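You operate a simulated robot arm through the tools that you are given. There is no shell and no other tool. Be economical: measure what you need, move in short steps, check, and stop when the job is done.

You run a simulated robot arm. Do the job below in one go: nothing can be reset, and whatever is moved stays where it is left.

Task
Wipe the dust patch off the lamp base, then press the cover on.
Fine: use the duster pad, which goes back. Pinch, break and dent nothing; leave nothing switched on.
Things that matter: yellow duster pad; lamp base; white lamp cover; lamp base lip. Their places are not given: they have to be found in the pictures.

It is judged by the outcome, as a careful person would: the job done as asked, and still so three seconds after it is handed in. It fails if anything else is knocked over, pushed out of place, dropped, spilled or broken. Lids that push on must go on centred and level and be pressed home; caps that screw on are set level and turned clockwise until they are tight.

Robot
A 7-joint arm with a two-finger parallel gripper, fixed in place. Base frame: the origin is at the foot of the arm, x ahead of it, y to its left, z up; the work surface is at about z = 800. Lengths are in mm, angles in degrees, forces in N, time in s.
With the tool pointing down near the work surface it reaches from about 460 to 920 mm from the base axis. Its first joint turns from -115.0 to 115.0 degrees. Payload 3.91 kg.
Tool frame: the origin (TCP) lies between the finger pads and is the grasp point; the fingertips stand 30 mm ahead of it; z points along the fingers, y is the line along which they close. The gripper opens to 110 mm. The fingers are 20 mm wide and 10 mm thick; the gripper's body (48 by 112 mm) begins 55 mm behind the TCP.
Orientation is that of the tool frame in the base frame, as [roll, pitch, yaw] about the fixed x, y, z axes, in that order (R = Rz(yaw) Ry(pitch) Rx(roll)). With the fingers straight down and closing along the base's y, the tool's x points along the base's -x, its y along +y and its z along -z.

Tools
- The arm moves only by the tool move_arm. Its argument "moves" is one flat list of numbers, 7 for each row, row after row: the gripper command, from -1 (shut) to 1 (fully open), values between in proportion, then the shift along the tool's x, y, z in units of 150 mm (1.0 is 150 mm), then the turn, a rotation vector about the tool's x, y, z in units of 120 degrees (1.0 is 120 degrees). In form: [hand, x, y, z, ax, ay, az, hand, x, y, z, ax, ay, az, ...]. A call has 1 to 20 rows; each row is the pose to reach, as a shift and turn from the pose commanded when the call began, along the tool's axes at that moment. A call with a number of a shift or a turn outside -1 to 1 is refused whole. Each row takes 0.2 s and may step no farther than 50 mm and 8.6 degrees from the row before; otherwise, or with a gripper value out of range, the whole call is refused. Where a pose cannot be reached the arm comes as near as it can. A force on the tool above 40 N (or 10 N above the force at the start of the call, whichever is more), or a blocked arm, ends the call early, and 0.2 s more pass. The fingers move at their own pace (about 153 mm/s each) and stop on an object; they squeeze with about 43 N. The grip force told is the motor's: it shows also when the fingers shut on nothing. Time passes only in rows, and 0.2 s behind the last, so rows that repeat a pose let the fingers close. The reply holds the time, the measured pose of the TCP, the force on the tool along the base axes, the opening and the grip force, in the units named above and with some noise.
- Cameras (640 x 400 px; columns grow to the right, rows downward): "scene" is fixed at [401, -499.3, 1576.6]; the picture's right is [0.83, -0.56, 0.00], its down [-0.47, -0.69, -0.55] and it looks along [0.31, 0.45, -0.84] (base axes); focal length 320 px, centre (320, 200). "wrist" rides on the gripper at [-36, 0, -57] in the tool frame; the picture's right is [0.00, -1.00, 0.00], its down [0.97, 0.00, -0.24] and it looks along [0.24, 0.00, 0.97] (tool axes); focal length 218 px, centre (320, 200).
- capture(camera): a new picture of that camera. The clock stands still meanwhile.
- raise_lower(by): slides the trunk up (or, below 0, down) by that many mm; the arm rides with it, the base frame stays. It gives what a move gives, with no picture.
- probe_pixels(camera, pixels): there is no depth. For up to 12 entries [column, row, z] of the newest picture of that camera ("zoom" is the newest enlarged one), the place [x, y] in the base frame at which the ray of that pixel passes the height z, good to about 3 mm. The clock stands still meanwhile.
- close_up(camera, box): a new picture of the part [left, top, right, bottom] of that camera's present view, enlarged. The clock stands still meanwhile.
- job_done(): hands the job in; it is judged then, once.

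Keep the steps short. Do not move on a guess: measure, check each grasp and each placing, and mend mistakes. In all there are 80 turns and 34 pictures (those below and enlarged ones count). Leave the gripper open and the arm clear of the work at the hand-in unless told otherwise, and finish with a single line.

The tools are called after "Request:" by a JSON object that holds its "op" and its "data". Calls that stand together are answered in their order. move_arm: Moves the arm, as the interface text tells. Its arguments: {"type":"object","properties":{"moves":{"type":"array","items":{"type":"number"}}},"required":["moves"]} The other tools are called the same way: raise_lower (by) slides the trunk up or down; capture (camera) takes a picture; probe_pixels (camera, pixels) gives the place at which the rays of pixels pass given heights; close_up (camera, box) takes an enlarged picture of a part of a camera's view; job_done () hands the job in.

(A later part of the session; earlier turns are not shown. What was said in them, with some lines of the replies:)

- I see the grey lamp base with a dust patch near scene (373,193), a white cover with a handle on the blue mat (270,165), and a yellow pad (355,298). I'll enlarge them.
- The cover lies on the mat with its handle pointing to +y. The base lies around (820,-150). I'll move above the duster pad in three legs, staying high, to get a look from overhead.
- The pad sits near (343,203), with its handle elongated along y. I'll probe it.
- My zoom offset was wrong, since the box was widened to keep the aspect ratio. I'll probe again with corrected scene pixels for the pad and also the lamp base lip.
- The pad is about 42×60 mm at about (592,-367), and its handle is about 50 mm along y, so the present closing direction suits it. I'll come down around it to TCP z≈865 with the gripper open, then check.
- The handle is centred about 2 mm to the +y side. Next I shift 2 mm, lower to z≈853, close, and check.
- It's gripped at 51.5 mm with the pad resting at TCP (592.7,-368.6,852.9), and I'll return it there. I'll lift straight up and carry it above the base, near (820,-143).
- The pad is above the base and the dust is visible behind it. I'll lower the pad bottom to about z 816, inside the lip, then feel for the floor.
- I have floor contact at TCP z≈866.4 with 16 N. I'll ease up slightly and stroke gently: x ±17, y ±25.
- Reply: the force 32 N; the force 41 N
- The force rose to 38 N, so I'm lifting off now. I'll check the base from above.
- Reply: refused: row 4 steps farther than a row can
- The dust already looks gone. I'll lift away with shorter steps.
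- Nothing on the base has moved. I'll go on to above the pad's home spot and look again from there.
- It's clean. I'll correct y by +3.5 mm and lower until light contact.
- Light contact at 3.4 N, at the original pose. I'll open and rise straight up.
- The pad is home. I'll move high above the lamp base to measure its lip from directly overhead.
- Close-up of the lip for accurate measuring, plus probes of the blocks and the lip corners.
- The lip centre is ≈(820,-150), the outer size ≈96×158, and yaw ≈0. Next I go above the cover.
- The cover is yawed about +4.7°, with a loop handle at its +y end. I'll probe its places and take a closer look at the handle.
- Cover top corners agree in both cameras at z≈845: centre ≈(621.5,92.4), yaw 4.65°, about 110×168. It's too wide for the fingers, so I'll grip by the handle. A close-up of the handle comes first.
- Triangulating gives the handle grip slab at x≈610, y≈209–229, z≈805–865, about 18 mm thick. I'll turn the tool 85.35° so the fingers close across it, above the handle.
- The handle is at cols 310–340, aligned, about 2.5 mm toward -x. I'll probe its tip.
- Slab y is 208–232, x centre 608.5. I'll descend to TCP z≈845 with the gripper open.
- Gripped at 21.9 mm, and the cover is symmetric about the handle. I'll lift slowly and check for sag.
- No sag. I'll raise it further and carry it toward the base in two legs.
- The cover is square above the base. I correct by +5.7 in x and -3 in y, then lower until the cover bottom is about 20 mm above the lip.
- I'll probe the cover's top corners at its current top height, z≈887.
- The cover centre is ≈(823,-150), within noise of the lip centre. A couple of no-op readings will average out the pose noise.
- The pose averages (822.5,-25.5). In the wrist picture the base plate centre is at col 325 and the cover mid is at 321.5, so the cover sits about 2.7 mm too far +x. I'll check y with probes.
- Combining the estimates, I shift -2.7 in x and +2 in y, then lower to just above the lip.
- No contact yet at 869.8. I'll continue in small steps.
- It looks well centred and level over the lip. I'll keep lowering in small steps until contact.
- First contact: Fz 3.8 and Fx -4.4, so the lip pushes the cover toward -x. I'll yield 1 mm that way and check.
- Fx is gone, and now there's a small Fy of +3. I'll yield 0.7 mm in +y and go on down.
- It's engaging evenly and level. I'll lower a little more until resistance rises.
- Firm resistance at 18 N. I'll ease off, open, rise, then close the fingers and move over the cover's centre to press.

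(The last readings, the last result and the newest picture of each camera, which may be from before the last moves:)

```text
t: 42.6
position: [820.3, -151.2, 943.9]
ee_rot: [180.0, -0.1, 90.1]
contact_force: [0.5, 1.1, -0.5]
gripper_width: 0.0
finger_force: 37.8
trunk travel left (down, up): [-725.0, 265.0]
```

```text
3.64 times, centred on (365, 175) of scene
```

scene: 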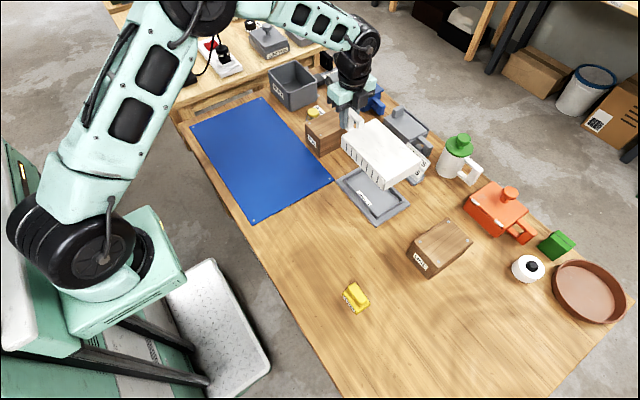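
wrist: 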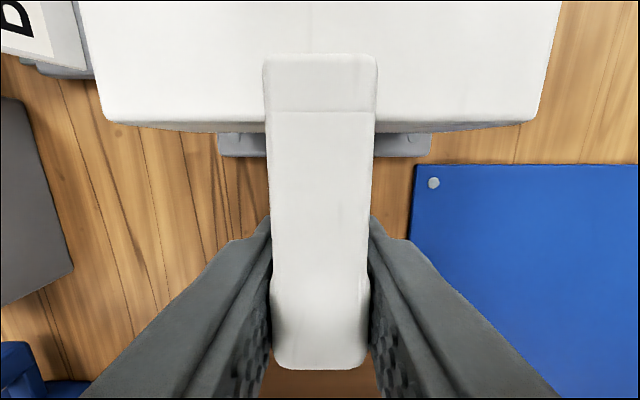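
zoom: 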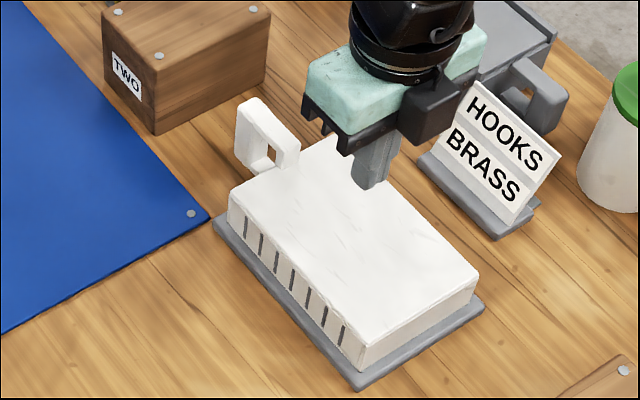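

The closed fingertips are over the cover centre. I'll descend to just above the top, then press.

Request:
{"op": "move_arm", "data": {"moves": [-1, 0.005, 0, 0.2, 0, 0, 0, -1, 0.005, 0, 0.36, 0, 0, 0, -1, 0.005, 0, 0.38, 0, 0, 0]}}

Request:
{"op": "move_arm", "data": {"moves": [-1, 0, 0, 0.015, 0, 0, 0, -1, 0, 0, 0.03, 0, 0, 0, -1, 0, 0, 0.045, 0, 0, 0]}}

```text
t: 43.4
position: [823.1, -147.1, 885.7]
ee_rot: [-179.9, -0.1, 90.0]
contact_force: [0.5, 0.1, 1.2]
gripper_width: 0.0
finger_force: 38.1
trunk travel left (down, up): [-725.0, 265.0]
```

```text
t: 44.2
position: [821.9, -148.1, 884.0]
ee_rot: [179.5, 0.1, 90.0]
contact_force: [-0.3, -1.8, 37.5]
gripper_width: 0.1
finger_force: 37.7
trunk travel left (down, up): [-725.0, 265.0]
```

37 N with tips at about z 854. I'll push slightly more to see whether it yields.

Request:
{"op": "move_arm", "data": {"moves": [-1, 0, 0, 0.006, 0, 0, 0, -1, 0, 0, 0.006, 0, 0, 0]}}

```text
t: 44.7
position: [823.2, -148.5, 884.0]
ee_rot: [179.4, -0.1, 90.0]
contact_force: [-11.5, 1.6, 20.4]
gripper_width: 0.0
finger_force: 37.6
trunk travel left (down, up): [-725.0, 265.0]
stopped in row 2: the force on the tool passed its limit (the readings are from after the stop); the commanded pose is now the measured one
```

It doesn't yield further. I'll lift off and look at the seam.

Request:
{"op": "move_arm", "data": {"moves": [-1, 0, 0, -0.1, 0, 0, 0, -1, 0, 0, -0.4, 0, 0, 0, -1, 0, 0, -0.7, 0, 0, 0, -1, 0, 0, -1, 0, 0, 0]}}

Request:
{"op": "close_up", "data": {"camera": "scene", "box": [330, 150, 410, 220]}}

```text
t: 45.7
position: [819.1, -149.1, 1029.9]
ee_rot: [179.6, -0.1, 90.0]
contact_force: [0.5, -0.4, -1.4]
gripper_width: 0.3
finger_force: 37.9
trunk travel left (down, up): [-725.0, 265.0]
```

```text
5.71 times, centred on (370, 185) of scene
```

zoom: 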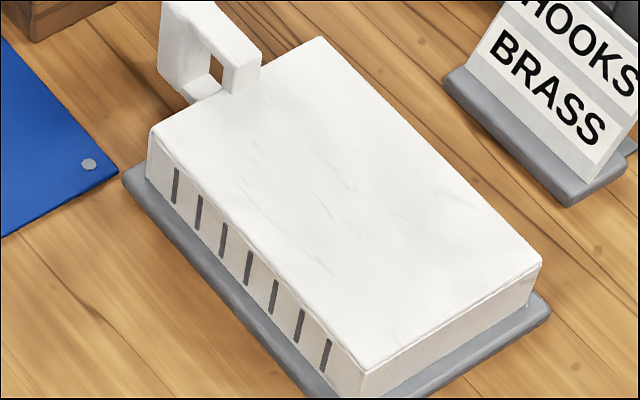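

It looks seated and level. To verify it's home at both ends, I'll press gently at the -y end and the +y end and compare heights.

Request:
{"op": "move_arm", "data": {"moves": [-1, -0.2, 0, 0.15, 0, 0, 0, -1, -0.37, 0, 0.4, 0, 0, 0, -1, -0.37, 0, 0.7, 0, 0, 0, -1, -0.37, 0, 0.95, 0, 0, 0]}}

Request:
{"op": "move_arm", "data": {"moves": [-1, 0, 0, 0.012, 0, 0, 0, -1, 0, 0, 0.024, 0, 0, 0, -1, 0, 0, 0.036, 0, 0, 0]}}

```text
t: 46.7
position: [820.8, -202.8, 887.1]
ee_rot: [179.5, -0.1, 90.0]
contact_force: [-0.3, 0.2, 0.4]
gripper_width: 0.2
finger_force: 37.6
trunk travel left (down, up): [-725.0, 265.0]
```

```text
t: 47.5
position: [821.6, -203.4, 883.5]
ee_rot: [179.4, 0.0, 90.0]
contact_force: [-2.5, -0.7, 5.1]
gripper_width: 0.0
finger_force: 37.7
trunk travel left (down, up): [-725.0, 265.0]
```

Request:
{"op": "move_arm", "data": {"moves": [-1, 0, 0, 0.01, 0, 0, 0, -1, 0, 0, 0.02, 0, 0, 0, -1, 0, 0, 0.028, 0, 0, 0]}}

Request:
{"op": "move_arm", "data": {"moves": [-1, 0, 0, -0.05, 0, 0, 0, -1, 0, 0, -0.2, 0, 0, 0, -1, 0.3, 0, -0.2, 0, 0, 0, -1, 0.6, 0, -0.2, 0, 0, 0, -1, 0.72, 0, -0.15, 0, 0, 0, -1, 0.72, 0, -0.02, 0, 0, 0]}}

Request:
{"op": "move_arm", "data": {"moves": [-1, 0, 0, 0.01, 0, 0, 0, -1, 0, 0, 0.02, 0, 0, 0, -1, 0, 0, 0.03, 0, 0, 0]}}

```text
t: 48.4
position: [822.5, -203.3, 883.2]
ee_rot: [179.2, 0.0, 90.0]
contact_force: [-9.4, 1.0, 18.6]
gripper_width: 0.0
finger_force: 37.4
trunk travel left (down, up): [-725.0, 265.0]
stopped in row 3: the force on the tool passed its limit (the readings are from after the stop); the commanded pose is now the measured one
```

```text
t: 49.8
position: [823.4, -97.7, 885.8]
ee_rot: [179.2, -0.1, 90.1]
contact_force: [0.0, -0.3, -0.2]
gripper_width: 0.0
finger_force: 37.6
trunk travel left (down, up): [-725.0, 265.0]
```

```text
t: 50.6
position: [824.5, -95.4, 883.8]
ee_rot: [179.1, 0.0, 89.9]
contact_force: [-9.4, 0.4, 27.8]
gripper_width: 0.0
finger_force: 37.2
trunk travel left (down, up): [-725.0, 265.0]
```

Both ends stop at the same height, about 883.5, with firm resistance: level and home. I'll retreat upward and away, opening the gripper, then take a final look.

Request:
{"op": "move_arm", "data": {"moves": [-1, 0, 0, -0.1, 0, 0, 0, -1, 0, 0, -0.4, 0, 0, 0, -1, 0, 0, -0.7, 0, 0, 0, 0, 0, 0, -1, 0, 0, 0, 1, 0, 0, -1, 0, 0, 0]}}

Request:
{"op": "move_arm", "data": {"moves": [1, 0.15, -0.25, -0.1, 0, 0, 0, 1, 0.3, -0.5, -0.2, 0, 0, 0, 1, 0.5, -0.75, -0.2, 0, 0, 0, 1, 0.7, -1, -0.2, 0, 0, 0]}}

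Request:
{"op": "capture", "data": {"camera": "scene"}}

Request:
{"op": "close_up", "data": {"camera": "scene", "box": [330, 150, 420, 230]}}

```text
t: 51.8
position: [822.8, -97.3, 1029.9]
ee_rot: [179.3, -0.1, 90.0]
contact_force: [0.3, -0.8, 0.7]
gripper_width: 109.9
finger_force: 0.1
trunk travel left (down, up): [-725.0, 265.0]
```

```text
t: 52.8
position: [672.9, 7.8, 1054.8]
ee_rot: [179.3, 0.0, 89.9]
contact_force: [0.2, 0.2, -0.2]
gripper_width: 109.9
finger_force: 0.0
trunk travel left (down, up): [-725.0, 265.0]
```

```text
2 pictures are left
```

scene: 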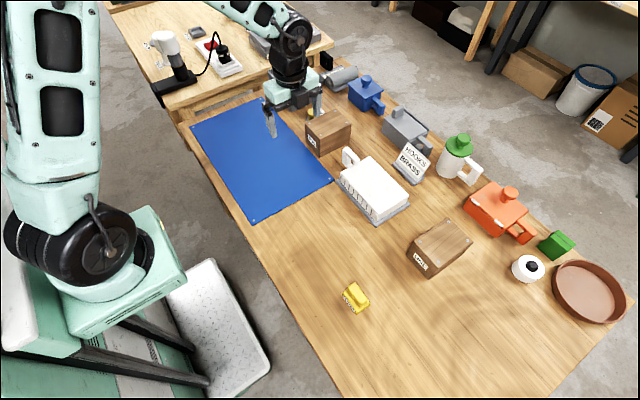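

```text
5.00 times, centred on (375, 190) of scene
```

zoom: 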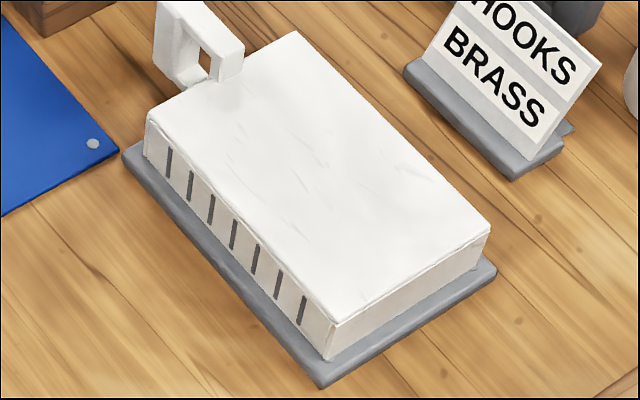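

The cover is on, level and centred. The duster is back at its place, everything else is undisturbed, and the gripper is open and clear. I'm handing in.

Request:
{"op": "job_done", "data": {}}

```text
The job is handed in.
```

The lamp base is wiped clean, the duster pad is back in its place, and the cover is pressed home, centred and level; the gripper is open and the arm is clear.
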